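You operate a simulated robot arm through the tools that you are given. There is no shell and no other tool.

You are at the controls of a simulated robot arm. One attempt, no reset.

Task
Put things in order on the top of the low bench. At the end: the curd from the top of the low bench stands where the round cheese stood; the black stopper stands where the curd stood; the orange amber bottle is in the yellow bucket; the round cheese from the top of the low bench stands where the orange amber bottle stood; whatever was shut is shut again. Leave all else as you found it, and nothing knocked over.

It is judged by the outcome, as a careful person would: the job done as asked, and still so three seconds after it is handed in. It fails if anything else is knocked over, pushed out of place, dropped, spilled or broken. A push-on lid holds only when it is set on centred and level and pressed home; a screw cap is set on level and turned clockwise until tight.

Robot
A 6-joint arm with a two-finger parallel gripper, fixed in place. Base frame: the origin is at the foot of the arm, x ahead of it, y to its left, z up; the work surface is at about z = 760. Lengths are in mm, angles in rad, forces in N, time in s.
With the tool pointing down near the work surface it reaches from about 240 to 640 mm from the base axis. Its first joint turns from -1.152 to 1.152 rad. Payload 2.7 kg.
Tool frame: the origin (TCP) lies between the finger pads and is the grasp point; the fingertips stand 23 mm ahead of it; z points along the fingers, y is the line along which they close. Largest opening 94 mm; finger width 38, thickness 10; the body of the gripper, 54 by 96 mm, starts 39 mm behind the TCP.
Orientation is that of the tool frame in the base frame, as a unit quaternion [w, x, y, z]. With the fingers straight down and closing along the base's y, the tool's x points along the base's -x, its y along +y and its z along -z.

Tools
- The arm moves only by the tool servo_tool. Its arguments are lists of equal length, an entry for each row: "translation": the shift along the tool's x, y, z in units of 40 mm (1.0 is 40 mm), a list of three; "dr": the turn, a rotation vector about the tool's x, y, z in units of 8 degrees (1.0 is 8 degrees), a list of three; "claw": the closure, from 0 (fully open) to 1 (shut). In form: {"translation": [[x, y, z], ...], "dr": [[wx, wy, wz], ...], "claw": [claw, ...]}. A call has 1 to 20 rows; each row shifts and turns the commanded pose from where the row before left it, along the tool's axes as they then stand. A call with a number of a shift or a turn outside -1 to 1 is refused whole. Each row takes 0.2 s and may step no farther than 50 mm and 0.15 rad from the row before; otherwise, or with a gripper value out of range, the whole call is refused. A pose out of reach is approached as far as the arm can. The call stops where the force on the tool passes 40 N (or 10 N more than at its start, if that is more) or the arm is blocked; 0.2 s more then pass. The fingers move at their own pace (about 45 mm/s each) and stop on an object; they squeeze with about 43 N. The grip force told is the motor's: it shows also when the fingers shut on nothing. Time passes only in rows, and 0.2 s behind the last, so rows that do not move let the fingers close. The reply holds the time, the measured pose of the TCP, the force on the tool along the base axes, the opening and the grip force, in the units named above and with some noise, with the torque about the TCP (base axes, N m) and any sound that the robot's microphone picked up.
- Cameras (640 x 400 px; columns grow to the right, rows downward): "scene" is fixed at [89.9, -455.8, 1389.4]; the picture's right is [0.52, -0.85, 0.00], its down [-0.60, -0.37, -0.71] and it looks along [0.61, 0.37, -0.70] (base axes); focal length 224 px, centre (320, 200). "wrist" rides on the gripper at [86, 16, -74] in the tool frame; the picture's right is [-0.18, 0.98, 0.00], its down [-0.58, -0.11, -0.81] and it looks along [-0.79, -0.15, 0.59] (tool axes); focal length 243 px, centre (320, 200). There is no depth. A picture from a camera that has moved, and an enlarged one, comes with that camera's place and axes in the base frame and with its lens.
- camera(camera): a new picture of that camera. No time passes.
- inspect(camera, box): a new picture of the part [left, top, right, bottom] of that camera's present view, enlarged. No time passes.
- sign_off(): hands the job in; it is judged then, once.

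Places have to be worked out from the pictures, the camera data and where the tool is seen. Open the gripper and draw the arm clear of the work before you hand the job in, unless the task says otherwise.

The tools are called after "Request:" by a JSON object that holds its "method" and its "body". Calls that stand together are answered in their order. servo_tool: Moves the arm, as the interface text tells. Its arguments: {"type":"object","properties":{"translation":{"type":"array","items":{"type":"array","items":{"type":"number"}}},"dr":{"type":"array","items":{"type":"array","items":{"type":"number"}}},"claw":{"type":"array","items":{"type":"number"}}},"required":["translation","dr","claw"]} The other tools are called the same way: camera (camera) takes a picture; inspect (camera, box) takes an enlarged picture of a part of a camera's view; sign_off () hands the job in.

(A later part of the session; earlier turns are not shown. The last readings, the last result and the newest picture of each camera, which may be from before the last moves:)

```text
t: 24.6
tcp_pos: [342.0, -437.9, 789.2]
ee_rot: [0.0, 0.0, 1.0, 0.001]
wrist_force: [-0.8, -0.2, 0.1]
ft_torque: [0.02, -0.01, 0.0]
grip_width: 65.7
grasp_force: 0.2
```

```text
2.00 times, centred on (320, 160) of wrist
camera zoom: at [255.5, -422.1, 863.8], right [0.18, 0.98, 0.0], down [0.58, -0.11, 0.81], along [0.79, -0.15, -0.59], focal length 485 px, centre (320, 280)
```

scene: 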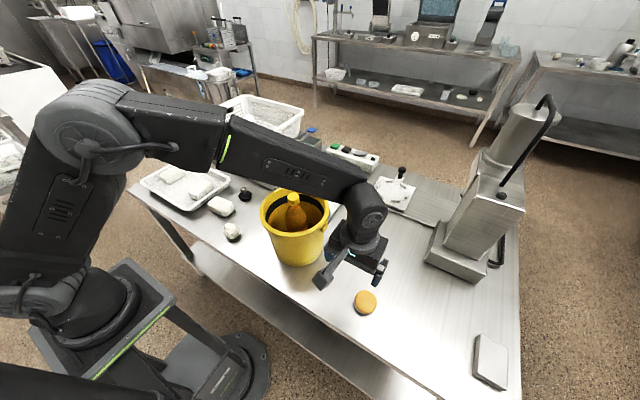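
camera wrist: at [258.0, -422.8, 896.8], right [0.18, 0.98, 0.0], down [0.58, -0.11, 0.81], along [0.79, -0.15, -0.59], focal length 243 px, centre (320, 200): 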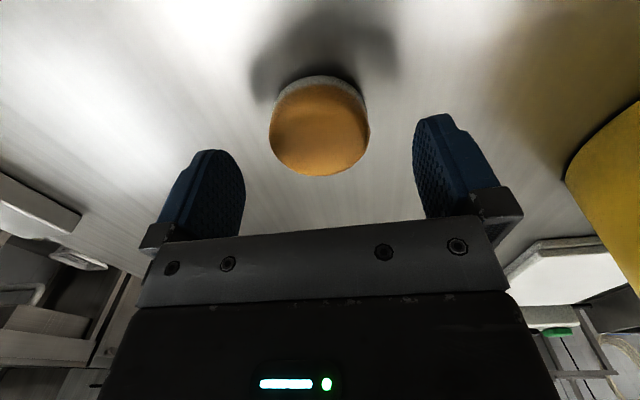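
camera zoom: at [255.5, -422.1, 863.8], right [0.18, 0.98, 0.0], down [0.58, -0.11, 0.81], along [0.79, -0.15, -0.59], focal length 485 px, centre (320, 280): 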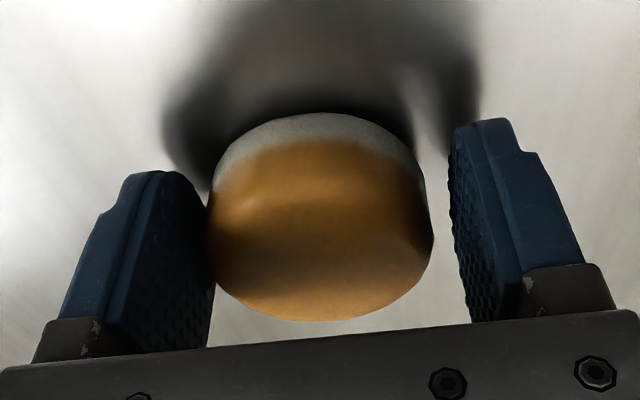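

The cheese is between the pads with a few mm of slack. I close on it.

Request:
{"method": "servo_tool", "body": {"translation": [[0, 0, 0], [0, 0, 0], [0, 0, 0], [0, 0, 0]], "dr": [[0, 0, 0], [0, 0, 0], [0, 0, 0], [0, 0, 0]], "claw": [0.4, 0.5, 0.6, 0.6]}}

Request:
{"method": "inspect", "body": {"camera": "wrist", "box": [200, 60, 440, 260]}}

```text
t: 25.6
tcp_pos: [341.6, -437.7, 789.0]
ee_rot: [0.0, 0.0, 1.0, 0.0]
wrist_force: [-0.3, -0.4, 0.0]
ft_torque: [-0.05, 0.01, -0.01]
grip_width: 56.8
grasp_force: 42.5
```

```text
2.00 times, centred on (320, 160) of wrist
camera zoom: at [255.5, -422.1, 863.8], right [0.18, 0.98, 0.0], down [0.58, -0.11, 0.81], along [0.79, -0.15, -0.59], focal length 485 px, centre (320, 280)
```

zoom: 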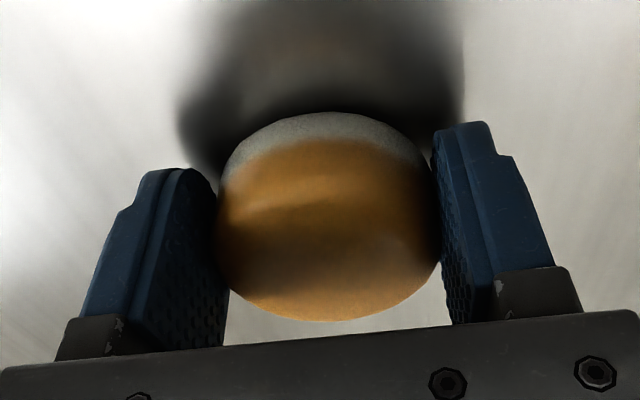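

The cheese is gripped at 57 mm. Its full outline puts its centre near (351.5, -440), so I hold it about 10 mm forward of the TCP and will allow for that when placing. First a short lift to confirm the hold.

Request:
{"method": "servo_tool", "body": {"translation": [[0, 0, -0.25], [0, 0, -0.5], [0, 0, 0]], "dr": [[0, 0, 0], [0, 0, 0], [0, 0, 0]], "claw": [0.6, 0.6, 0.6]}}

Request:
{"method": "camera", "body": {"camera": "wrist"}}

```text
t: 26.4
tcp_pos: [340.4, -437.8, 820.1]
ee_rot: [-0.001, 0.0, 1.0, 0.0]
wrist_force: [0.0, -0.9, -1.1]
ft_torque: [-0.01, 0.03, 0.0]
grip_width: 56.9
grasp_force: 43.3
```

```text
taken
camera wrist: at [254.9, -422.5, 894.2], right [0.18, 0.98, 0.0], down [0.58, -0.11, 0.81], along [0.79, -0.15, -0.59], focal length 243 px, centre (320, 200)
```

wrist: 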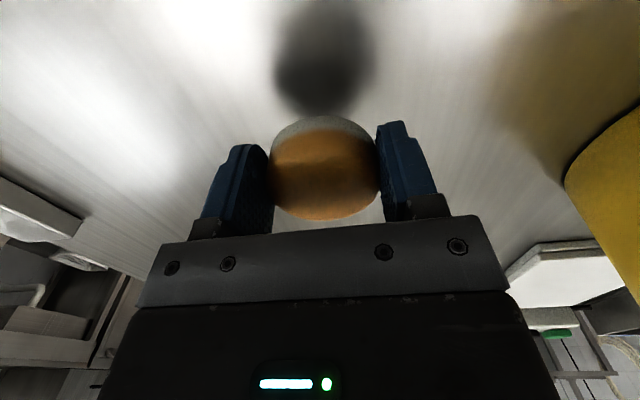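

The cheese is held level and weighs about 0.1 kg. I lift to z ≈ 1060 so it passes over the bottle's cap, then move across toward the bottle's old place.

Request:
{"method": "servo_tool", "body": {"translation": [[0, 0, -0.6], [0, 0, -0.9], [0, 0, -0.9], [0, 0, -0.9], [0, 0, -0.9], [0, 0, -0.9], [0, 0, -0.9], [0, 0, 0]], "dr": [[0, 0, 0], [0, 0, 0], [0, 0, 0], [0, 0, 0], [0, 0, 0], [0, 0, 0], [0, 0, 0], [0, 0, 0]], "claw": [0.6, 0.6, 0.6, 0.6, 0.6, 0.6, 0.6, 0.6]}}

Request:
{"method": "camera", "body": {"camera": "scene"}}

```text
t: 28.2
tcp_pos: [342.3, -438.7, 1062.0]
ee_rot: [0.0, 0.001, 1.0, 0.0]
wrist_force: [0.3, -0.4, -0.5]
ft_torque: [0.01, 0.0, 0.01]
grip_width: 57.0
grasp_force: 42.9
```

```text
taken
```

scene: 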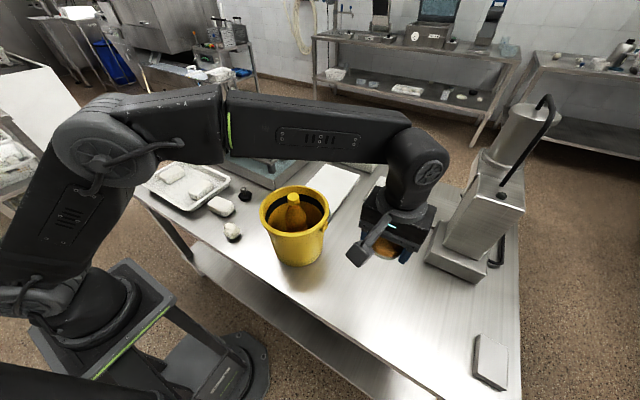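

The way is clear at this height. I traverse to above the bottle's old spot with the TCP at about (499, 19), which puts the cheese at about (509, 19).

Request:
{"method": "servo_tool", "body": {"translation": [[-0.2, 0.6, 0], [-0.32, 0.94, 0], [-0.34, 0.98, 0], [-0.34, 0.98, 0], [-0.34, 0.98, 0], [-0.34, 0.98, 0], [-0.34, 0.98, 0], [-0.34, 0.98, 0], [-0.34, 0.98, 0], [-0.34, 0.98, 0], [-0.34, 0.98, 0], [-0.34, 0.98, 0], [-0.005, 0.1, 0], [0, 0, 0]], "dr": [[0, 0, 0], [0, 0, 0], [0, 0, 0], [0, 0, 0], [0, 0, 0], [0, 0, 0], [0, 0, 0], [0, 0, 0], [0, 0, 0], [0, 0, 0], [0, 0, 0], [0, 0, 0], [0, 0, 0], [0, 0, 0]], "claw": [0.6, 0.6, 0.6, 0.6, 0.6, 0.6, 0.6, 0.6, 0.6, 0.6, 0.6, 0.6, 0.6, 0.6]}}

Request:
{"method": "camera", "body": {"camera": "wrist"}}

Request:
{"method": "camera", "body": {"camera": "scene"}}

```text
t: 31.2
tcp_pos: [498.8, 19.2, 1060.9]
ee_rot: [0.0, 0.0, 1.0, 0.0]
wrist_force: [0.3, -0.3, -0.1]
ft_torque: [0.03, 0.0, 0.0]
grip_width: 57.0
grasp_force: 42.9
```

```text
taken
camera wrist: at [412.4, 35.3, 1134.4], right [0.18, 0.98, 0.0], down [0.58, -0.11, 0.81], along [0.79, -0.15, -0.59], focal length 243 px, centre (320, 200)
```

wrist: 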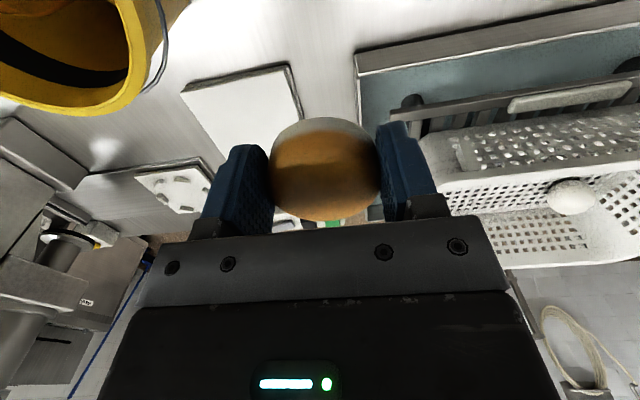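

```text
taken
```

scene: 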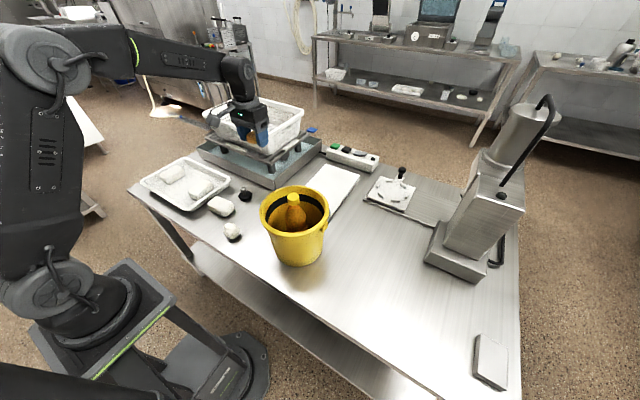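

The spot below is clear of the board and the basin tray. I descend to just above the bench.

Request:
{"method": "servo_tool", "body": {"translation": [[0, 0, 0.6], [0, 0, 0.9], [0, 0, 0.9], [0, 0, 0.9], [0, 0, 0.9], [0, 0, 0.9], [0, 0, 0.6], [0, 0, 0.4], [0, 0, 0]], "dr": [[0, 0, 0], [0, 0, 0], [0, 0, 0], [0, 0, 0], [0, 0, 0], [0, 0, 0], [0, 0, 0], [0, 0, 0], [0, 0, 0]], "claw": [0.6, 0.6, 0.6, 0.6, 0.6, 0.6, 0.6, 0.6, 0.6]}}

Request:
{"method": "camera", "body": {"camera": "wrist"}}

Request:
{"method": "inspect", "body": {"camera": "scene", "box": [180, 100, 340, 230]}}

```text
t: 33.2
tcp_pos: [497.9, 15.8, 817.1]
ee_rot: [0.0, 0.0, 1.0, 0.0]
wrist_force: [-0.4, 0.2, -0.4]
ft_torque: [0.01, 0.0, 0.01]
grip_width: 56.7
grasp_force: 43.2
```

```text
taken
camera wrist: at [412.4, 32.3, 891.8], right [0.18, 0.98, 0.0], down [0.58, -0.11, 0.81], along [0.79, -0.15, -0.59], focal length 243 px, centre (320, 200)
```

wrist: 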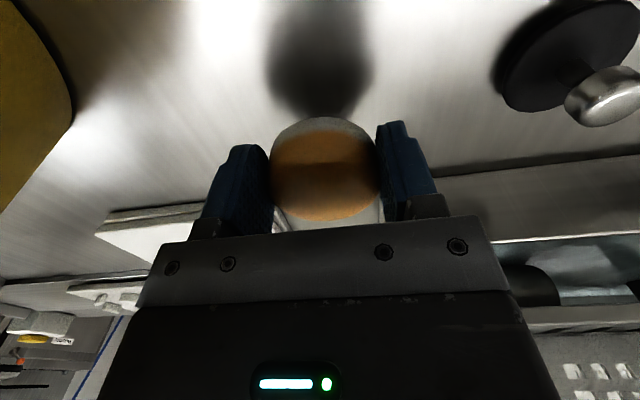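

```text
3.08 times, centred on (260, 165) of scene
camera zoom: at [89.9, -455.8, 1389.4], right [0.52, -0.85, 0.0], down [-0.6, -0.37, -0.71], along [0.61, 0.37, -0.7], focal length 689 px, centre (505, 308)
```

zoom: 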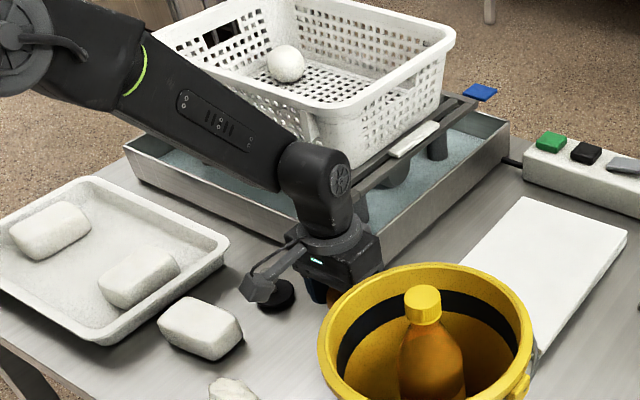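

The readings show y has drifted to 15.8. I correct by about 3 mm and lower to 3–4 mm above the set-down height.

Request:
{"method": "servo_tool", "body": {"translation": [[-0.02, 0.07, 0.3], [0, 0, 0.28], [0, 0, 0]], "dr": [[0, 0, 0], [0, 0, 0], [0, 0, 0]], "claw": [0.6, 0.6, 0.6]}}

Request:
{"method": "servo_tool", "body": {"translation": [[0, 0, 0.05], [0, 0, 0]], "dr": [[0, 0, 0], [0, 0, 0]], "claw": [0.6, 0.6]}}

```text
t: 34.0
tcp_pos: [498.4, 20.6, 793.8]
ee_rot: [0.001, 0.0, 1.0, 0.0]
wrist_force: [-0.5, 0.0, -0.1]
ft_torque: [0.03, -0.01, 0.0]
grip_width: 56.5
grasp_force: 43.4
```

```text
t: 34.6
tcp_pos: [498.7, 21.4, 792.1]
ee_rot: [0.0, 0.0, 1.0, 0.0]
wrist_force: [-0.2, 0.3, -0.9]
ft_torque: [0.0, -0.03, 0.01]
grip_width: 56.9
grasp_force: 43.2
```

No contact yet at 792; the set-down height is about 789. I take two more small steps.

Request:
{"method": "servo_tool", "body": {"translation": [[0, -0.02, 0.05], [0, 0, 0]], "dr": [[0, 0, 0], [0, 0, 0]], "claw": [0.6, 0.6]}}

Request:
{"method": "servo_tool", "body": {"translation": [[0, 0, 0.03], [0, 0, 0]], "dr": [[0, 0, 0], [0, 0, 0]], "claw": [0.6, 0.6]}}

```text
t: 35.2
tcp_pos: [498.6, 20.3, 789.6]
ee_rot: [0.0, 0.0, 1.0, 0.001]
wrist_force: [-0.1, 0.4, 0.8]
ft_torque: [-0.04, -0.01, -0.02]
grip_width: 56.7
grasp_force: 43.4
```

```text
t: 35.8
tcp_pos: [498.6, 20.7, 789.1]
ee_rot: [0.0, 0.0, 1.0, 0.0]
wrist_force: [-6.7, -0.6, 13.9]
ft_torque: [-0.03, 0.07, 0.0]
grip_width: 56.7
grasp_force: 42.8
```

The cheese touches the bench at z = 789. I relieve the press slightly, open, and check.

Request:
{"method": "servo_tool", "body": {"translation": [[0, 0, -0.025], [0, 0, 0], [0, 0, 0], [0, 0, 0], [0, 0, 0], [0, 0, 0]], "dr": [[0, 0, 0], [0, 0, 0], [0, 0, 0], [0, 0, 0], [0, 0, 0], [0, 0, 0]], "claw": [0.6, 0.6, 0.35, 0.2, 0.05, 0]}}

Request:
{"method": "camera", "body": {"camera": "wrist"}}

```text
t: 37.2
tcp_pos: [498.2, 20.0, 789.8]
ee_rot: [0.0, 0.0, 1.0, 0.0]
wrist_force: [-0.1, 0.4, -0.4]
ft_torque: [-0.02, 0.03, 0.01]
grip_width: 94.0
grasp_force: 0.1
```

```text
taken
camera wrist: at [412.5, 36.1, 863.9], right [0.18, 0.98, 0.0], down [0.58, -0.11, 0.81], along [0.79, -0.15, -0.59], focal length 243 px, centre (320, 200)
```

wrist: 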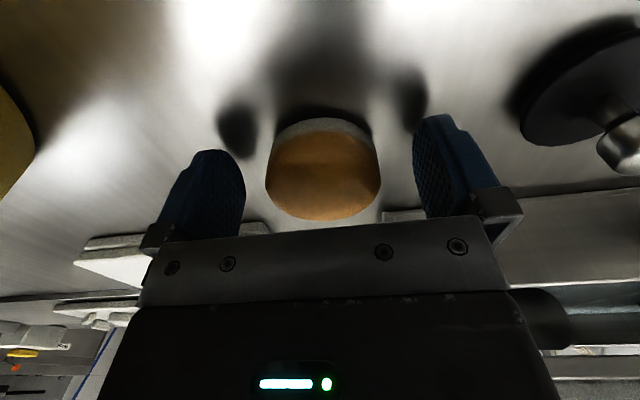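

The cheese stands free. I rise straight up and then back toward the curd, to view it from above.

Request:
{"method": "servo_tool", "body": {"translation": [[0, 0, -0.4], [0, 0, -0.9], [0, 0, -0.9], [0, 0, -0.9], [0.7, 0, -0.5], [0.95, 0, 0], [0.95, 0, 0], [0.95, 0, 0], [0.95, 0, 0], [0.6, 0, 0], [0, 0, 0]], "dr": [[0, 0, 0], [0, 0, 0], [0, 0, 0], [0, 0, 0], [0, 0, 0], [0, 0, 0], [0, 0, 0], [0, 0, 0], [0, 0, 0], [0, 0, 0], [0, 0, 0]], "claw": [0, 0, 0, 0, 0, 0, 0, 0, 0, 0, 0]}}

Request:
{"method": "camera", "body": {"camera": "wrist"}}

Request:
{"method": "camera", "body": {"camera": "scene"}}

```text
t: 39.6
tcp_pos: [292.6, 19.8, 933.2]
ee_rot: [0.0, 0.0, 1.0, 0.0]
wrist_force: [0.8, 0.3, -0.3]
ft_torque: [0.0, 0.0, -0.02]
grip_width: 94.1
grasp_force: 0.0
```

```text
taken
camera wrist: at [206.0, 35.5, 1007.2], right [0.18, 0.98, 0.0], down [0.58, -0.11, 0.81], along [0.79, -0.15, -0.59], focal length 243 px, centre (320, 200)
```

wrist: 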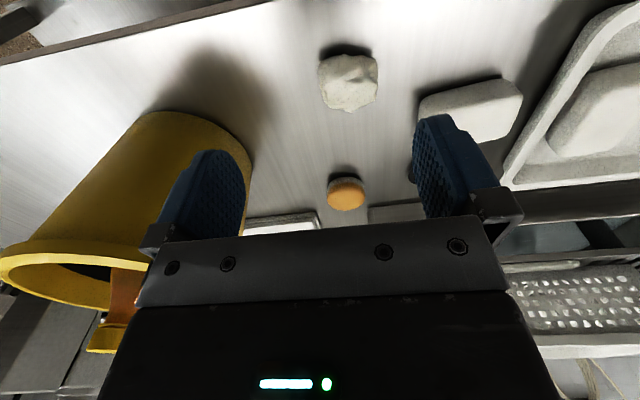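

```text
taken
```

scene: 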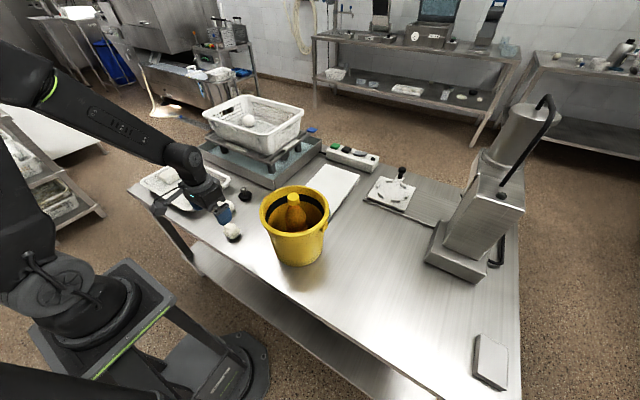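

I zoom in on the curd to see its shape and pick where to grip it.

Request:
{"method": "inspect", "body": {"camera": "wrist", "box": [290, 30, 410, 130]}}

Request:
{"method": "inspect", "body": {"camera": "scene", "box": [190, 170, 280, 250]}}

```text
4.00 times, centred on (350, 80) of wrist
camera zoom: at [206.0, 35.5, 1007.2], right [0.18, 0.98, 0.0], down [0.58, -0.11, 0.81], along [0.79, -0.15, -0.59], focal length 970 px, centre (200, 680)
```

zoom: 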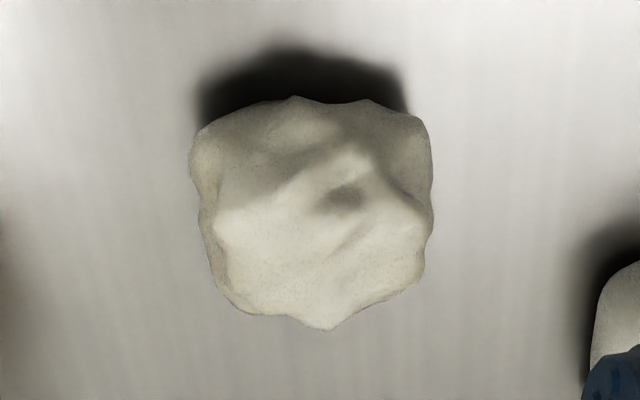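

```text
5.00 times, centred on (235, 210) of scene
camera zoom: at [89.8, -455.8, 1389.4], right [0.52, -0.85, 0.0], down [-0.6, -0.37, -0.71], along [0.61, 0.37, -0.7], focal length 1120 px, centre (745, 150)
```

zoom: 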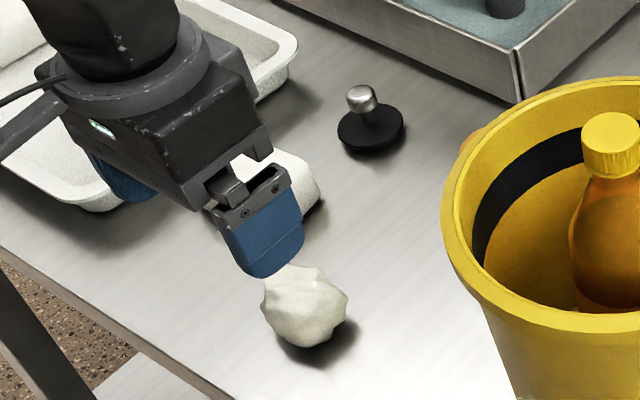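

The curd's outline spans about x 305–353 and y 12–68, with the centre near (330, 40). The block on the bench starts at about (380, 113), so the open fingers will clear it. I move over the curd at z ≈ 855.

Request:
{"method": "servo_tool", "body": {"translation": [[-0.468, 0.25, 0.79], [-0.468, 0.25, 0.79], [0, 0, 0.35], [0, 0, 0]], "dr": [[0, 0, 0], [0, 0, 0], [0, 0, 0], [0, 0, 0]], "claw": [0, 0, 0, 0]}}

Request:
{"method": "camera", "body": {"camera": "wrist"}}

Request:
{"method": "inspect", "body": {"camera": "scene", "box": [180, 160, 280, 250]}}

```text
t: 40.6
tcp_pos: [332.4, 41.7, 857.6]
ee_rot: [-0.001, 0.0, 1.0, 0.0]
wrist_force: [0.0, -0.1, -0.6]
ft_torque: [0.05, 0.0, 0.02]
grip_width: 93.9
grasp_force: 0.1
```

```text
taken
camera wrist: at [246.5, 56.5, 932.0], right [0.18, 0.98, 0.0], down [0.58, -0.11, 0.81], along [0.79, -0.15, -0.59], focal length 243 px, centre (320, 200)
```

wrist: 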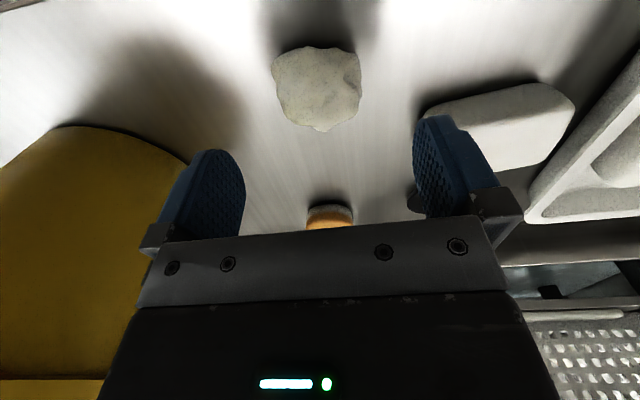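

```text
4.44 times, centred on (230, 205) of scene
camera zoom: at [89.9, -455.8, 1389.4], right [0.52, -0.85, 0.0], down [-0.6, -0.37, -0.71], along [0.61, 0.37, -0.7], focal length 995 px, centre (720, 178)
```

zoom: 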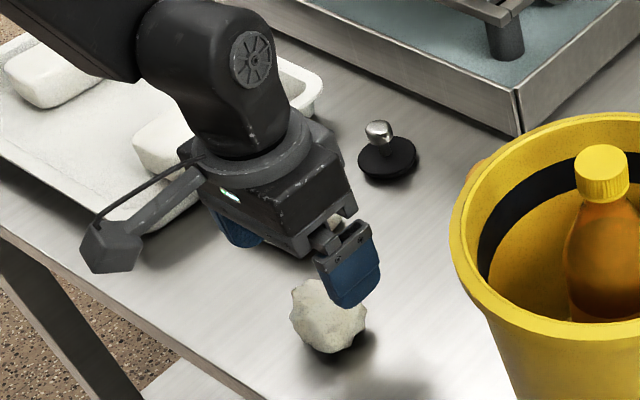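

The curd centre is confirmed at about (330.5, 39). I descend to TCP z ≈ 789 around it, part-close and look.

Request:
{"method": "servo_tool", "body": {"translation": [[0.03, -0.04, 0.55], [0.02, -0.02, 0.55], [0, 0, 0.6], [0, 0, 0], [0, 0, 0], [0, 0, 0]], "dr": [[0, 0, 0], [0, 0, 0], [0, 0, 0], [0, 0, 0], [0, 0, 0], [0, 0, 0]], "claw": [0, 0, 0, 0, 0.25, 0.25]}}

Request:
{"method": "inspect", "body": {"camera": "wrist", "box": [200, 60, 440, 260]}}

```text
t: 42.0
tcp_pos: [330.1, 38.7, 788.9]
ee_rot: [0.0, 0.0, 1.0, 0.0]
wrist_force: [1.0, -0.2, -1.4]
ft_torque: [0.01, 0.0, 0.01]
grip_width: 70.2
grasp_force: 0.0
```

```text
2.00 times, centred on (320, 160) of wrist
camera zoom: at [243.5, 54.1, 861.8], right [0.18, 0.98, 0.0], down [0.58, -0.11, 0.81], along [0.79, -0.15, -0.59], focal length 485 px, centre (320, 280)
```

zoom: 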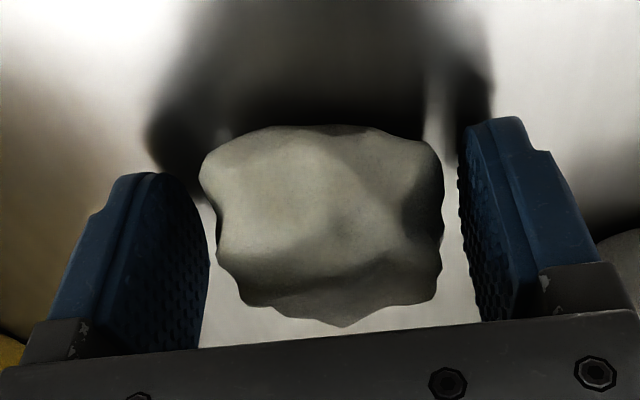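

The curd is well centred between the pads. I close on it.

Request:
{"method": "servo_tool", "body": {"translation": [[0, 0, 0], [0, 0, 0], [0, 0, 0], [0, 0, 0], [0, 0, 0]], "dr": [[0, 0, 0], [0, 0, 0], [0, 0, 0], [0, 0, 0], [0, 0, 0]], "claw": [0.35, 0.45, 0.55, 0.65, 0.65]}}

Request:
{"method": "inspect", "body": {"camera": "wrist", "box": [200, 60, 440, 260]}}

```text
t: 43.2
tcp_pos: [329.5, 37.8, 787.9]
ee_rot: [-0.001, 0.0, 1.0, 0.0]
wrist_force: [-0.1, -0.9, 0.5]
ft_torque: [0.0, -0.01, 0.01]
grip_width: 56.4
grasp_force: 43.2
```

```text
2.00 times, centred on (320, 160) of wrist
camera zoom: at [243.5, 54.1, 861.9], right [0.18, 0.98, 0.0], down [0.58, -0.11, 0.81], along [0.79, -0.15, -0.59], focal length 485 px, centre (320, 280)
```

zoom: 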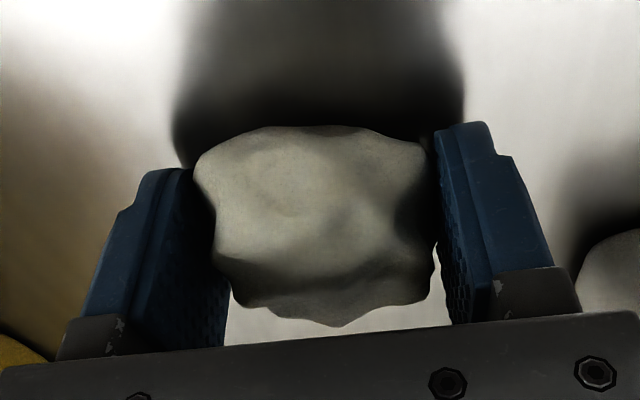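

The curd is gripped at 56 mm. I lift a little to confirm the hold.

Request:
{"method": "servo_tool", "body": {"translation": [[0, 0, -0.25], [0, 0, -0.5], [0, 0, 0]], "dr": [[0, 0, 0], [0, 0, 0], [0, 0, 0]], "claw": [0.65, 0.65, 0.65]}}

Request:
{"method": "camera", "body": {"camera": "wrist"}}

```text
t: 44.0
tcp_pos: [329.9, 38.7, 817.6]
ee_rot: [-0.001, 0.0, 1.0, 0.0]
wrist_force: [0.1, -0.1, -0.2]
ft_torque: [0.03, 0.0, -0.03]
grip_width: 56.7
grasp_force: 43.4
```

```text
taken
camera wrist: at [244.7, 53.8, 891.8], right [0.18, 0.98, 0.0], down [0.58, -0.11, 0.81], along [0.79, -0.15, -0.59], focal length 243 px, centre (320, 200)
```

wrist: 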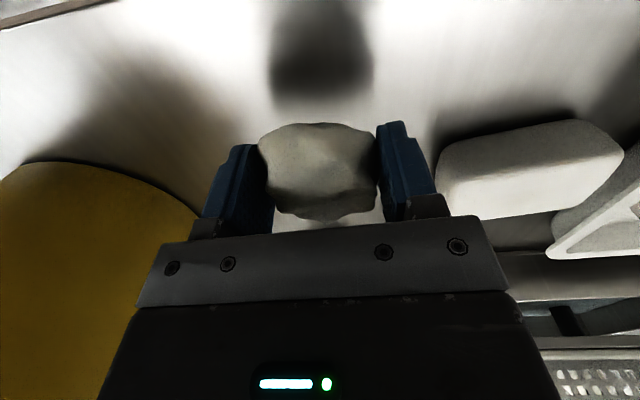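

The curd is held. I raise it to z ≈ 1063 so it clears the bucket and bottle on the way across.

Request:
{"method": "servo_tool", "body": {"translation": [[0, 0, -0.6], [0, 0, -0.9], [0, 0, -0.9], [0, 0, -0.95], [0, 0, -0.95], [0, 0, -0.95], [0, 0, -0.9], [0, 0, 0]], "dr": [[0, 0, 0], [0, 0, 0], [0, 0, 0], [0, 0, 0], [0, 0, 0], [0, 0, 0], [0, 0, 0], [0, 0, 0]], "claw": [0.65, 0.65, 0.65, 0.65, 0.65, 0.65, 0.65, 0.65]}}

Request:
{"method": "servo_tool", "body": {"translation": [[-0.02, -0.6, 0], [-0.04, -0.95, 0], [-0.045, -0.98, 0], [-0.045, -0.98, 0], [-0.045, -0.98, 0], [-0.045, -0.98, 0], [-0.045, -0.98, 0], [-0.045, -0.98, 0], [-0.045, -0.98, 0], [-0.045, -0.98, 0], [-0.045, -0.98, 0], [-0.045, -0.98, 0], [-0.03, -0.6, 0], [0, 0, 0]], "dr": [[0, 0, 0], [0, 0, 0], [0, 0, 0], [0, 0, 0], [0, 0, 0], [0, 0, 0], [0, 0, 0], [0, 0, 0], [0, 0, 0], [0, 0, 0], [0, 0, 0], [0, 0, 0], [0, 0, 0], [0, 0, 0]], "claw": [0.65, 0.65, 0.65, 0.65, 0.65, 0.65, 0.65, 0.65, 0.65, 0.65, 0.65, 0.65, 0.65, 0.65]}}

Request:
{"method": "camera", "body": {"camera": "scene"}}

Request:
{"method": "camera", "body": {"camera": "wrist"}}

```text
t: 45.8
tcp_pos: [331.8, 38.6, 1062.3]
ee_rot: [-0.001, 0.001, 1.0, 0.0]
wrist_force: [0.6, 0.5, -1.5]
ft_torque: [-0.04, 0.02, 0.01]
grip_width: 56.6
grasp_force: 42.9
```

```text
t: 48.8
tcp_pos: [352.2, -439.5, 1063.3]
ee_rot: [0.0, 0.0, 1.0, 0.0]
wrist_force: [-0.3, 1.1, -0.1]
ft_torque: [0.01, -0.02, -0.02]
grip_width: 56.3
grasp_force: 43.2
```

```text
taken
```

scene: 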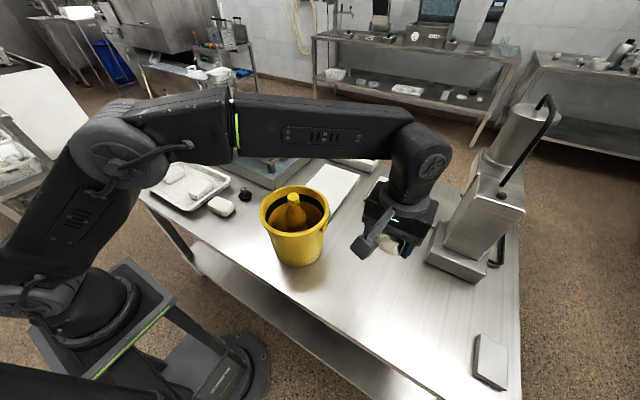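

```text
taken
camera wrist: at [267.2, -423.9, 1138.0], right [0.18, 0.98, 0.0], down [0.58, -0.11, 0.81], along [0.79, -0.15, -0.59], focal length 243 px, centre (320, 200)
```

wrist: 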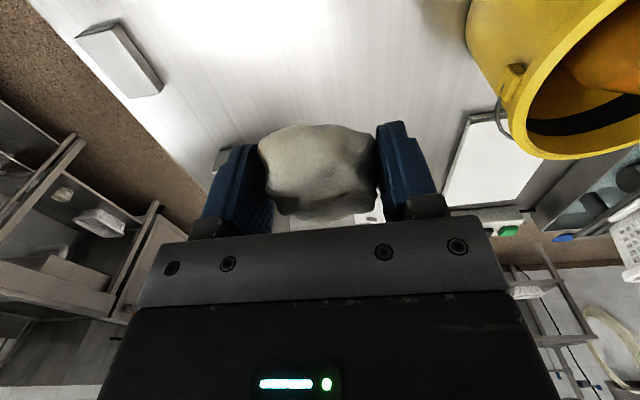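

The curd is above the cheese's old place. I descend quickly at first and slow near the bench.

Request:
{"method": "servo_tool", "body": {"translation": [[0, 0, 0.6], [0, 0, 0.9], [0, 0, 0.95], [0, 0, 0.95], [0, 0, 0.95], [0, 0, 0.9], [0, 0, 0.6], [0, 0, 0.4], [0, 0, 0]], "dr": [[0, 0, 0], [0, 0, 0], [0, 0, 0], [0, 0, 0], [0, 0, 0], [0, 0, 0], [0, 0, 0], [0, 0, 0], [0, 0, 0]], "claw": [0.65, 0.65, 0.65, 0.65, 0.65, 0.65, 0.65, 0.65, 0.65]}}

Request:
{"method": "inspect", "body": {"camera": "scene", "box": [310, 220, 420, 340]}}

```text
t: 50.8
tcp_pos: [350.9, -439.1, 814.3]
ee_rot: [0.0, 0.0, 1.0, 0.0]
wrist_force: [-0.4, 0.8, -1.8]
ft_torque: [0.01, 0.0, -0.02]
grip_width: 56.3
grasp_force: 42.7
```

```text
3.33 times, centred on (365, 280) of scene
camera zoom: at [89.9, -455.8, 1389.4], right [0.52, -0.85, 0.0], down [-0.6, -0.37, -0.71], along [0.61, 0.37, -0.7], focal length 746 px, centre (170, -67)
```

zoom: 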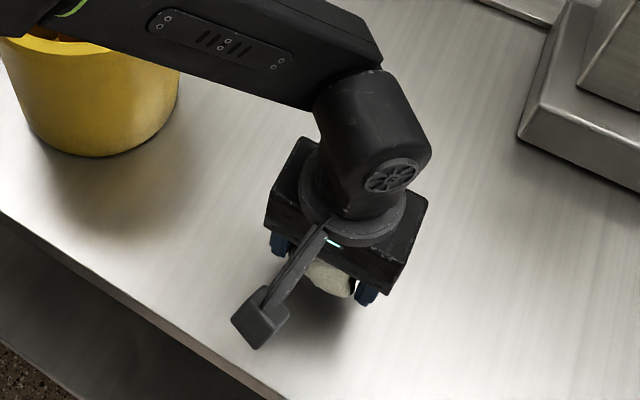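

I lower the last 25 mm, ending with small steps around the pick height of about 788.

Request:
{"method": "servo_tool", "body": {"translation": [[0, -0.02, 0.3], [0, 0, 0.25], [0, 0, 0]], "dr": [[0, 0, 0], [0, 0, 0], [0, 0, 0]], "claw": [0.65, 0.65, 0.65]}}

Request:
{"method": "servo_tool", "body": {"translation": [[0, 0, 0.05], [0, 0, 0]], "dr": [[0, 0, 0], [0, 0, 0]], "claw": [0.65, 0.65]}}

```text
t: 51.6
tcp_pos: [352.6, -440.5, 792.6]
ee_rot: [0.001, 0.001, 1.0, 0.0]
wrist_force: [-0.2, -0.5, -1.0]
ft_torque: [0.0, 0.01, 0.03]
grip_width: 56.1
grasp_force: 43.0
```

```text
t: 52.2
tcp_pos: [351.2, -440.7, 790.5]
ee_rot: [-0.001, 0.0, 1.0, -0.001]
wrist_force: [0.0, 0.1, -0.1]
ft_torque: [-0.01, -0.01, 0.03]
grip_width: 56.6
grasp_force: 43.2
```

No contact at 790.5, so I take two more 1.2 mm steps.

Request:
{"method": "servo_tool", "body": {"translation": [[0, 0, 0.03], [0, 0, 0]], "dr": [[0, 0, 0], [0, 0, 0]], "claw": [0.65, 0.65]}}

Request:
{"method": "servo_tool", "body": {"translation": [[0, 0, 0.03], [0, 0, 0]], "dr": [[0, 0, 0], [0, 0, 0]], "claw": [0.65, 0.65]}}

```text
t: 52.8
tcp_pos: [352.2, -440.1, 789.6]
ee_rot: [-0.001, -0.001, 1.0, 0.0]
wrist_force: [0.6, -0.1, -0.6]
ft_torque: [-0.01, 0.0, 0.01]
grip_width: 56.6
grasp_force: 43.0
```

```text
t: 53.4
tcp_pos: [352.9, -441.0, 788.2]
ee_rot: [-0.001, 0.0, 1.0, 0.0]
wrist_force: [0.8, 0.0, -0.3]
ft_torque: [0.02, -0.01, -0.01]
grip_width: 56.3
grasp_force: 42.6
```

Still no contact. I go down one more small step.

Request:
{"method": "servo_tool", "body": {"translation": [[0, 0, 0.025], [0, 0, 0]], "dr": [[0, 0, 0], [0, 0, 0]], "claw": [0.65, 0.65]}}

```text
t: 54.0
tcp_pos: [352.5, -440.2, 787.4]
ee_rot: [0.001, 0.0, 1.0, -0.001]
wrist_force: [-3.0, 2.4, 8.6]
ft_torque: [0.03, 0.07, -0.01]
grip_width: 56.4
grasp_force: 42.7
```

The curd now rests on the bench. I ease up slightly and open.

Request:
{"method": "servo_tool", "body": {"translation": [[0, 0, -0.012], [0, 0, 0], [0, 0, 0], [0, 0, 0], [0, 0, 0], [0, 0, 0]], "dr": [[0, 0, 0], [0, 0, 0], [0, 0, 0], [0, 0, 0], [0, 0, 0], [0, 0, 0]], "claw": [0.65, 0.65, 0.35, 0.2, 0.05, 0]}}

Request:
{"method": "camera", "body": {"camera": "wrist"}}

```text
t: 55.4
tcp_pos: [352.3, -441.8, 787.0]
ee_rot: [0.0, 0.0, 1.0, 0.0]
wrist_force: [0.7, 0.0, 0.1]
ft_torque: [0.02, 0.0, -0.04]
grip_width: 94.0
grasp_force: 0.0
```

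```text
taken
camera wrist: at [266.3, -425.1, 861.1], right [0.18, 0.98, 0.0], down [0.58, -0.11, 0.81], along [0.79, -0.15, -0.59], focal length 243 px, centre (320, 200)
```

wrist: 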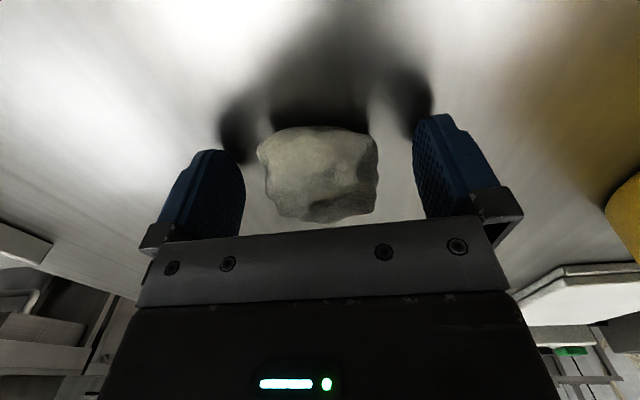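

The curd stands at the cheese's old place. I lift straight up, then travel high back to the left to look at the black stopper.

Request:
{"method": "servo_tool", "body": {"translation": [[0, 0, -0.4], [0, 0, -0.9], [0, 0, -0.95], [0, 0, -0.95], [0, 0, -0.95], [0, 0, -0.95], [0, 0, -0.95], [0, 0, -0.6], [0, 0, 0]], "dr": [[0, 0, 0], [0, 0, 0], [0, 0, 0], [0, 0, 0], [0, 0, 0], [0, 0, 0], [0, 0, 0], [0, 0, 0], [0, 0, 0]], "claw": [0, 0, 0, 0, 0, 0, 0, 0, 0]}}

Request:
{"method": "servo_tool", "body": {"translation": [[-0.1, 0.6, 0], [-0.16, 0.95, 0], [-0.165, 0.98, 0], [-0.165, 0.98, 0], [-0.165, 0.98, 0], [-0.165, 0.98, 0], [-0.165, 0.98, 0], [-0.165, 0.98, 0], [-0.165, 0.98, 0], [-0.165, 0.98, 0], [-0.165, 0.98, 0], [-0.165, 0.98, 0], [-0.165, 0.98, 0], [-0.165, 0.98, 0], [-0.165, 0.98, 0], [-0.05, 0.2, 0.6], [0, 0, 0.9], [0, 0, 0.9], [0, 0, 0.5], [0, 0, 0]], "dr": [[0, 0, 0], [0, 0, 0], [0, 0, 0], [0, 0, 0], [0, 0, 0], [0, 0, 0], [0, 0, 0], [0, 0, 0], [0, 0, 0], [0, 0, 0], [0, 0, 0], [0, 0, 0], [0, 0, 0], [0, 0, 0], [0, 0, 0], [0, 0, 0], [0, 0, 0], [0, 0, 0], [0, 0, 0], [0, 0, 0]], "claw": [0, 0, 0, 0, 0, 0, 0, 0, 0, 0, 0, 0, 0, 0, 0, 0, 0, 0, 0, 0]}}

Request:
{"method": "camera", "body": {"camera": "wrist"}}

Request:
{"method": "camera", "body": {"camera": "scene"}}

```text
t: 57.4
tcp_pos: [354.3, -439.0, 1054.1]
ee_rot: [0.001, 0.0, 1.0, 0.0]
wrist_force: [0.3, -0.9, 0.8]
ft_torque: [-0.04, 0.01, 0.0]
grip_width: 94.0
grasp_force: 0.0
```

```text
t: 61.6
tcp_pos: [449.6, 139.3, 934.8]
ee_rot: [0.0, 0.001, 1.0, 0.0]
wrist_force: [0.7, 0.5, 0.1]
ft_torque: [0.01, 0.03, 0.02]
grip_width: 94.1
grasp_force: 0.0
```

```text
taken
camera wrist: at [362.8, 154.2, 1009.8], right [0.18, 0.98, 0.0], down [0.58, -0.11, 0.81], along [0.79, -0.15, -0.59], focal length 243 px, centre (320, 200)
```

wrist: 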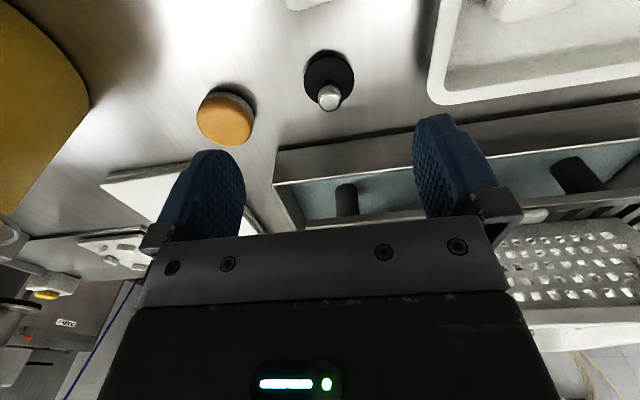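

```text
taken
```

scene: 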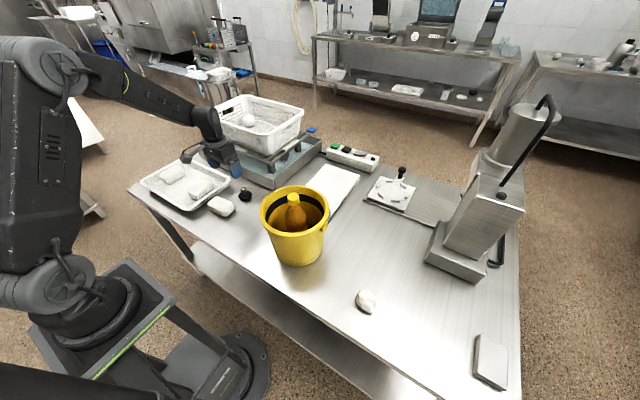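

Good view. I zoom in on the stopper in both cameras to get its base, stem and knob geometry.

Request:
{"method": "inspect", "body": {"camera": "wrist", "box": [280, 30, 380, 130]}}

Request:
{"method": "inspect", "body": {"camera": "scene", "box": [220, 170, 280, 220]}}

```text
4.00 times, centred on (330, 80) of wrist
camera zoom: at [362.8, 154.2, 1009.8], right [0.18, 0.98, 0.0], down [0.58, -0.11, 0.81], along [0.79, -0.15, -0.59], focal length 970 px, centre (280, 680)
```

zoom: 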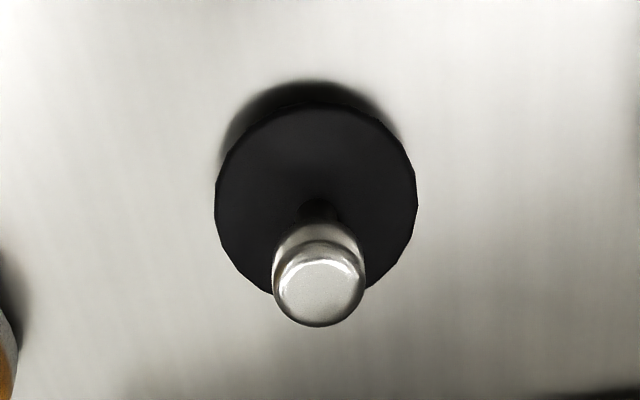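

```text
8.00 times, centred on (250, 195) of scene
camera zoom: at [89.9, -455.8, 1389.4], right [0.52, -0.85, 0.0], down [-0.6, -0.37, -0.71], along [0.61, 0.37, -0.7], focal length 1791 px, centre (880, 240)
```

zoom: 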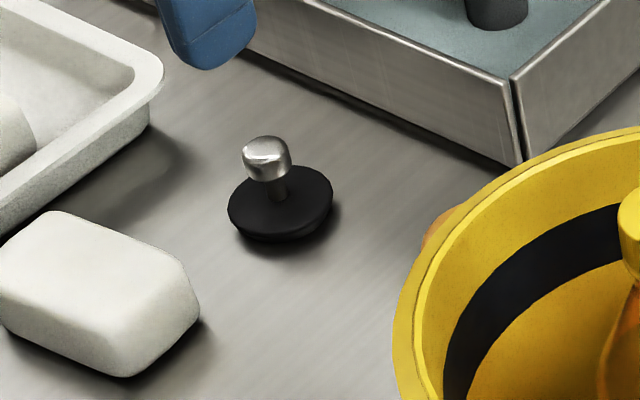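

The stopper is about 50 mm tall with a 50 mm black foot at about (484, 141). Its metal knob is about 20 mm wide, with its top near z ≈ 810. I'll grip it by the knob, so I move above it at z ≈ 868.

Request:
{"method": "servo_tool", "body": {"translation": [[-0.435, 0.03, 0.8], [-0.435, 0.02, 0.85], [0, 0, 0]], "dr": [[0, 0, 0], [0, 0, 0], [0, 0, 0]], "claw": [0, 0, 0.2]}}

Request:
{"method": "camera", "body": {"camera": "wrist"}}

Request:
{"method": "inspect", "body": {"camera": "scene", "box": [200, 130, 280, 220]}}

```text
t: 62.4
tcp_pos: [484.3, 142.9, 870.6]
ee_rot: [0.0, 0.001, 1.0, -0.001]
wrist_force: [0.3, 0.7, 0.1]
ft_torque: [0.0, -0.03, 0.0]
grip_width: 75.4
grasp_force: 0.1
```

```text
taken
camera wrist: at [397.9, 157.3, 944.9], right [0.18, 0.98, 0.0], down [0.58, -0.11, 0.81], along [0.79, -0.15, -0.59], focal length 243 px, centre (320, 200)
```

wrist: 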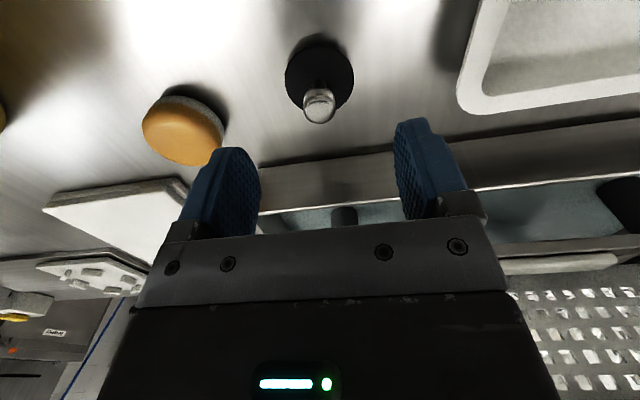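

```text
4.44 times, centred on (240, 175) of scene
camera zoom: at [89.9, -455.8, 1389.4], right [0.52, -0.85, 0.0], down [-0.6, -0.37, -0.71], along [0.61, 0.37, -0.7], focal length 995 px, centre (676, 311)
```

zoom: 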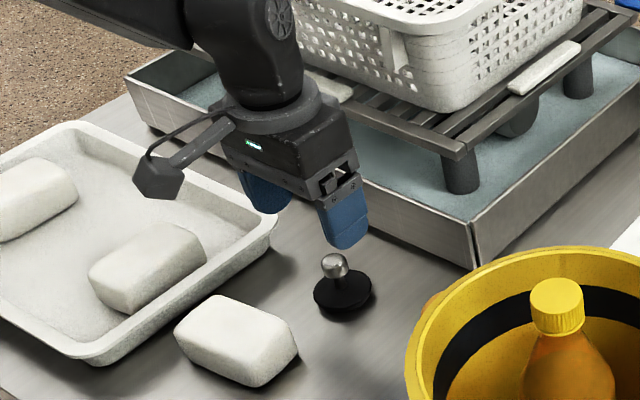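

The knob is at about (482, 141.5) with its top near 808. I descend so the fingertips are level with the lower part of the knob (TCP ≈ 815), then part-close and check.

Request:
{"method": "servo_tool", "body": {"translation": [[0.025, -0.02, 0.7], [0.025, -0.015, 0.69], [0, 0, 0], [0, 0, 0], [0, 0, 0]], "dr": [[0, 0, 0], [0, 0, 0], [0, 0, 0], [0, 0, 0], [0, 0, 0]], "claw": [0.2, 0.2, 0.4, 0.55, 0.55]}}

Request:
{"method": "inspect", "body": {"camera": "wrist", "box": [220, 80, 420, 260]}}

Request:
{"method": "inspect", "body": {"camera": "scene", "box": [210, 150, 280, 220]}}

```text
t: 63.6
tcp_pos: [482.9, 139.7, 814.7]
ee_rot: [0.0, 0.0, 1.0, 0.0]
wrist_force: [-0.4, 1.0, -0.2]
ft_torque: [-0.01, 0.0, -0.01]
grip_width: 42.2
grasp_force: 0.1
```

```text
2.22 times, centred on (320, 170) of wrist
camera zoom: at [396.9, 155.0, 889.1], right [0.18, 0.98, 0.0], down [0.58, -0.11, 0.81], along [0.79, -0.15, -0.59], focal length 539 px, centre (320, 267)
```

zoom: 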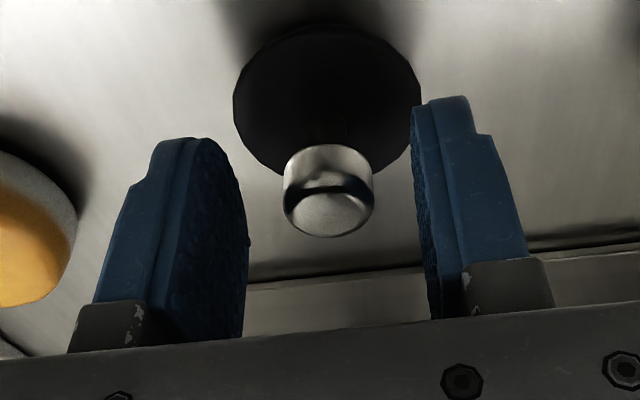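

```text
5.71 times, centred on (245, 185) of scene
camera zoom: at [89.9, -455.8, 1389.4], right [0.52, -0.85, 0.0], down [-0.6, -0.37, -0.71], along [0.61, 0.37, -0.7], focal length 1280 px, centre (749, 286)
```

zoom: 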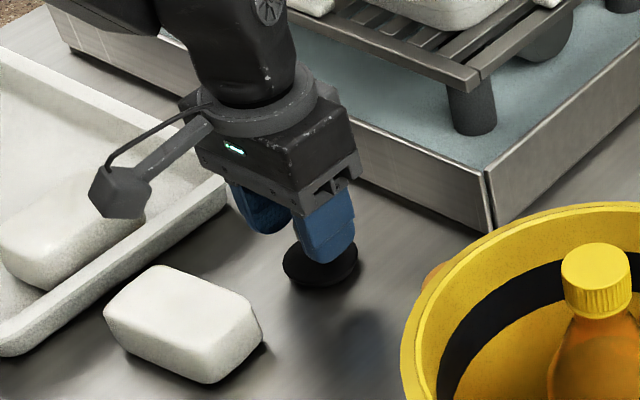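

The knob is centred within about 1 mm. I lower 3 mm for a better hold, shift 1 mm to +y, and close.

Request:
{"method": "servo_tool", "body": {"translation": [[0, 0.03, 0.075], [0, 0, 0], [0, 0, 0], [0, 0, 0], [0, 0, 0], [0, 0, 0]], "dr": [[0, 0, 0], [0, 0, 0], [0, 0, 0], [0, 0, 0], [0, 0, 0], [0, 0, 0]], "claw": [0.55, 0.65, 0.75, 0.9, 1, 1]}}

Request:
{"method": "inspect", "body": {"camera": "wrist", "box": [220, 80, 420, 260]}}

Request:
{"method": "inspect", "body": {"camera": "scene", "box": [210, 150, 280, 220]}}

```text
t: 65.0
tcp_pos: [483.5, 140.5, 812.1]
ee_rot: [0.001, 0.0, 1.0, 0.0]
wrist_force: [0.1, -2.8, 2.1]
ft_torque: [-0.06, -0.03, 0.01]
grip_width: 20.3
grasp_force: 42.7
```

```text
2.22 times, centred on (320, 170) of wrist
camera zoom: at [396.9, 156.2, 886.6], right [0.18, 0.98, 0.0], down [0.58, -0.11, 0.81], along [0.79, -0.15, -0.59], focal length 539 px, centre (320, 267)
```

zoom: 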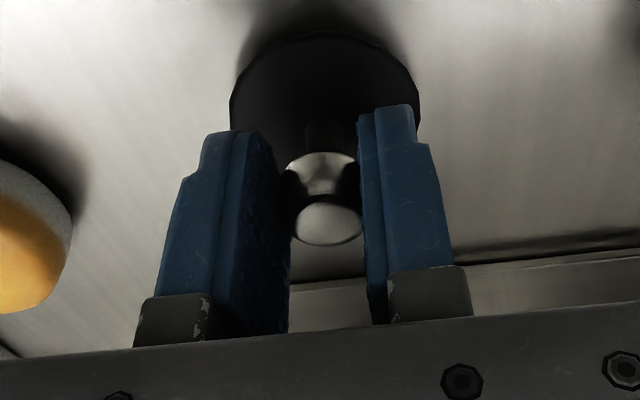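

```text
5.71 times, centred on (245, 185) of scene
camera zoom: at [89.8, -455.8, 1389.4], right [0.52, -0.85, 0.0], down [-0.6, -0.37, -0.71], along [0.61, 0.37, -0.7], focal length 1280 px, centre (749, 286)
```

zoom: 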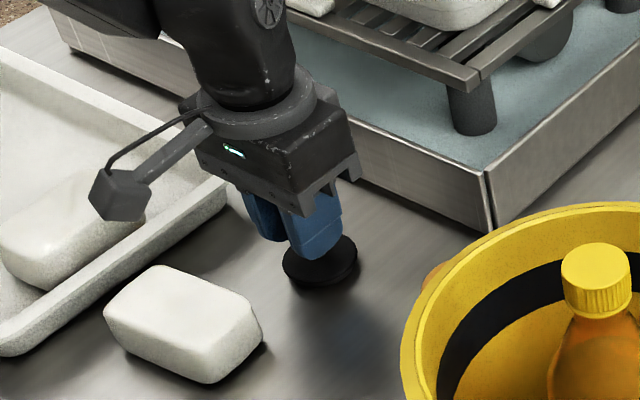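

The knob is gripped at 20 mm. I lift a little and check.

Request:
{"method": "servo_tool", "body": {"translation": [[0, 0, -0.2], [0, 0, -0.4], [0, 0, 0]], "dr": [[0, 0, 0], [0, 0, 0], [0, 0, 0]], "claw": [1, 1, 1]}}

Request:
{"method": "inspect", "body": {"camera": "scene", "box": [210, 150, 280, 220]}}

Request:
{"method": "camera", "body": {"camera": "wrist"}}

```text
t: 65.8
tcp_pos: [480.3, 140.4, 835.8]
ee_rot: [0.001, 0.0, 1.0, 0.0]
wrist_force: [0.1, 0.2, -0.7]
ft_torque: [0.02, -0.02, -0.01]
grip_width: 20.4
grasp_force: 43.1
```

```text
5.71 times, centred on (245, 185) of scene
camera zoom: at [89.9, -455.8, 1389.4], right [0.52, -0.85, 0.0], down [-0.6, -0.37, -0.71], along [0.61, 0.37, -0.7], focal length 1280 px, centre (749, 286)
```

zoom: 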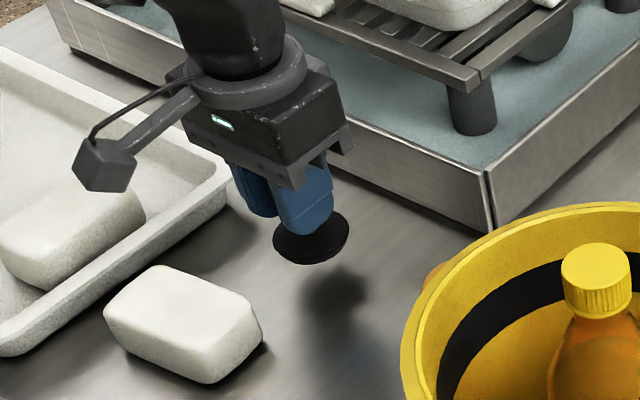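

```text
taken
camera wrist: at [395.7, 155.9, 910.1], right [0.18, 0.98, 0.0], down [0.58, -0.11, 0.81], along [0.79, -0.15, -0.59], focal length 243 px, centre (320, 200)
```

wrist: 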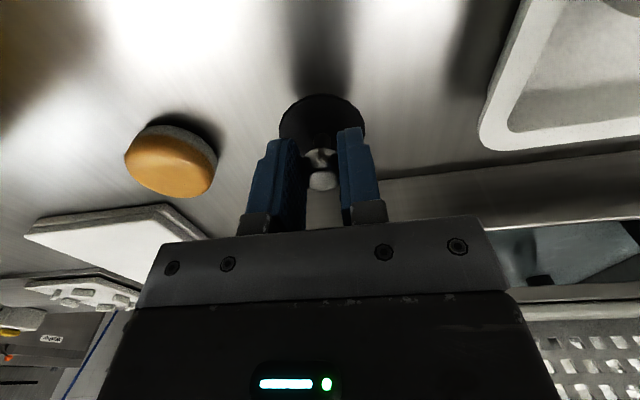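

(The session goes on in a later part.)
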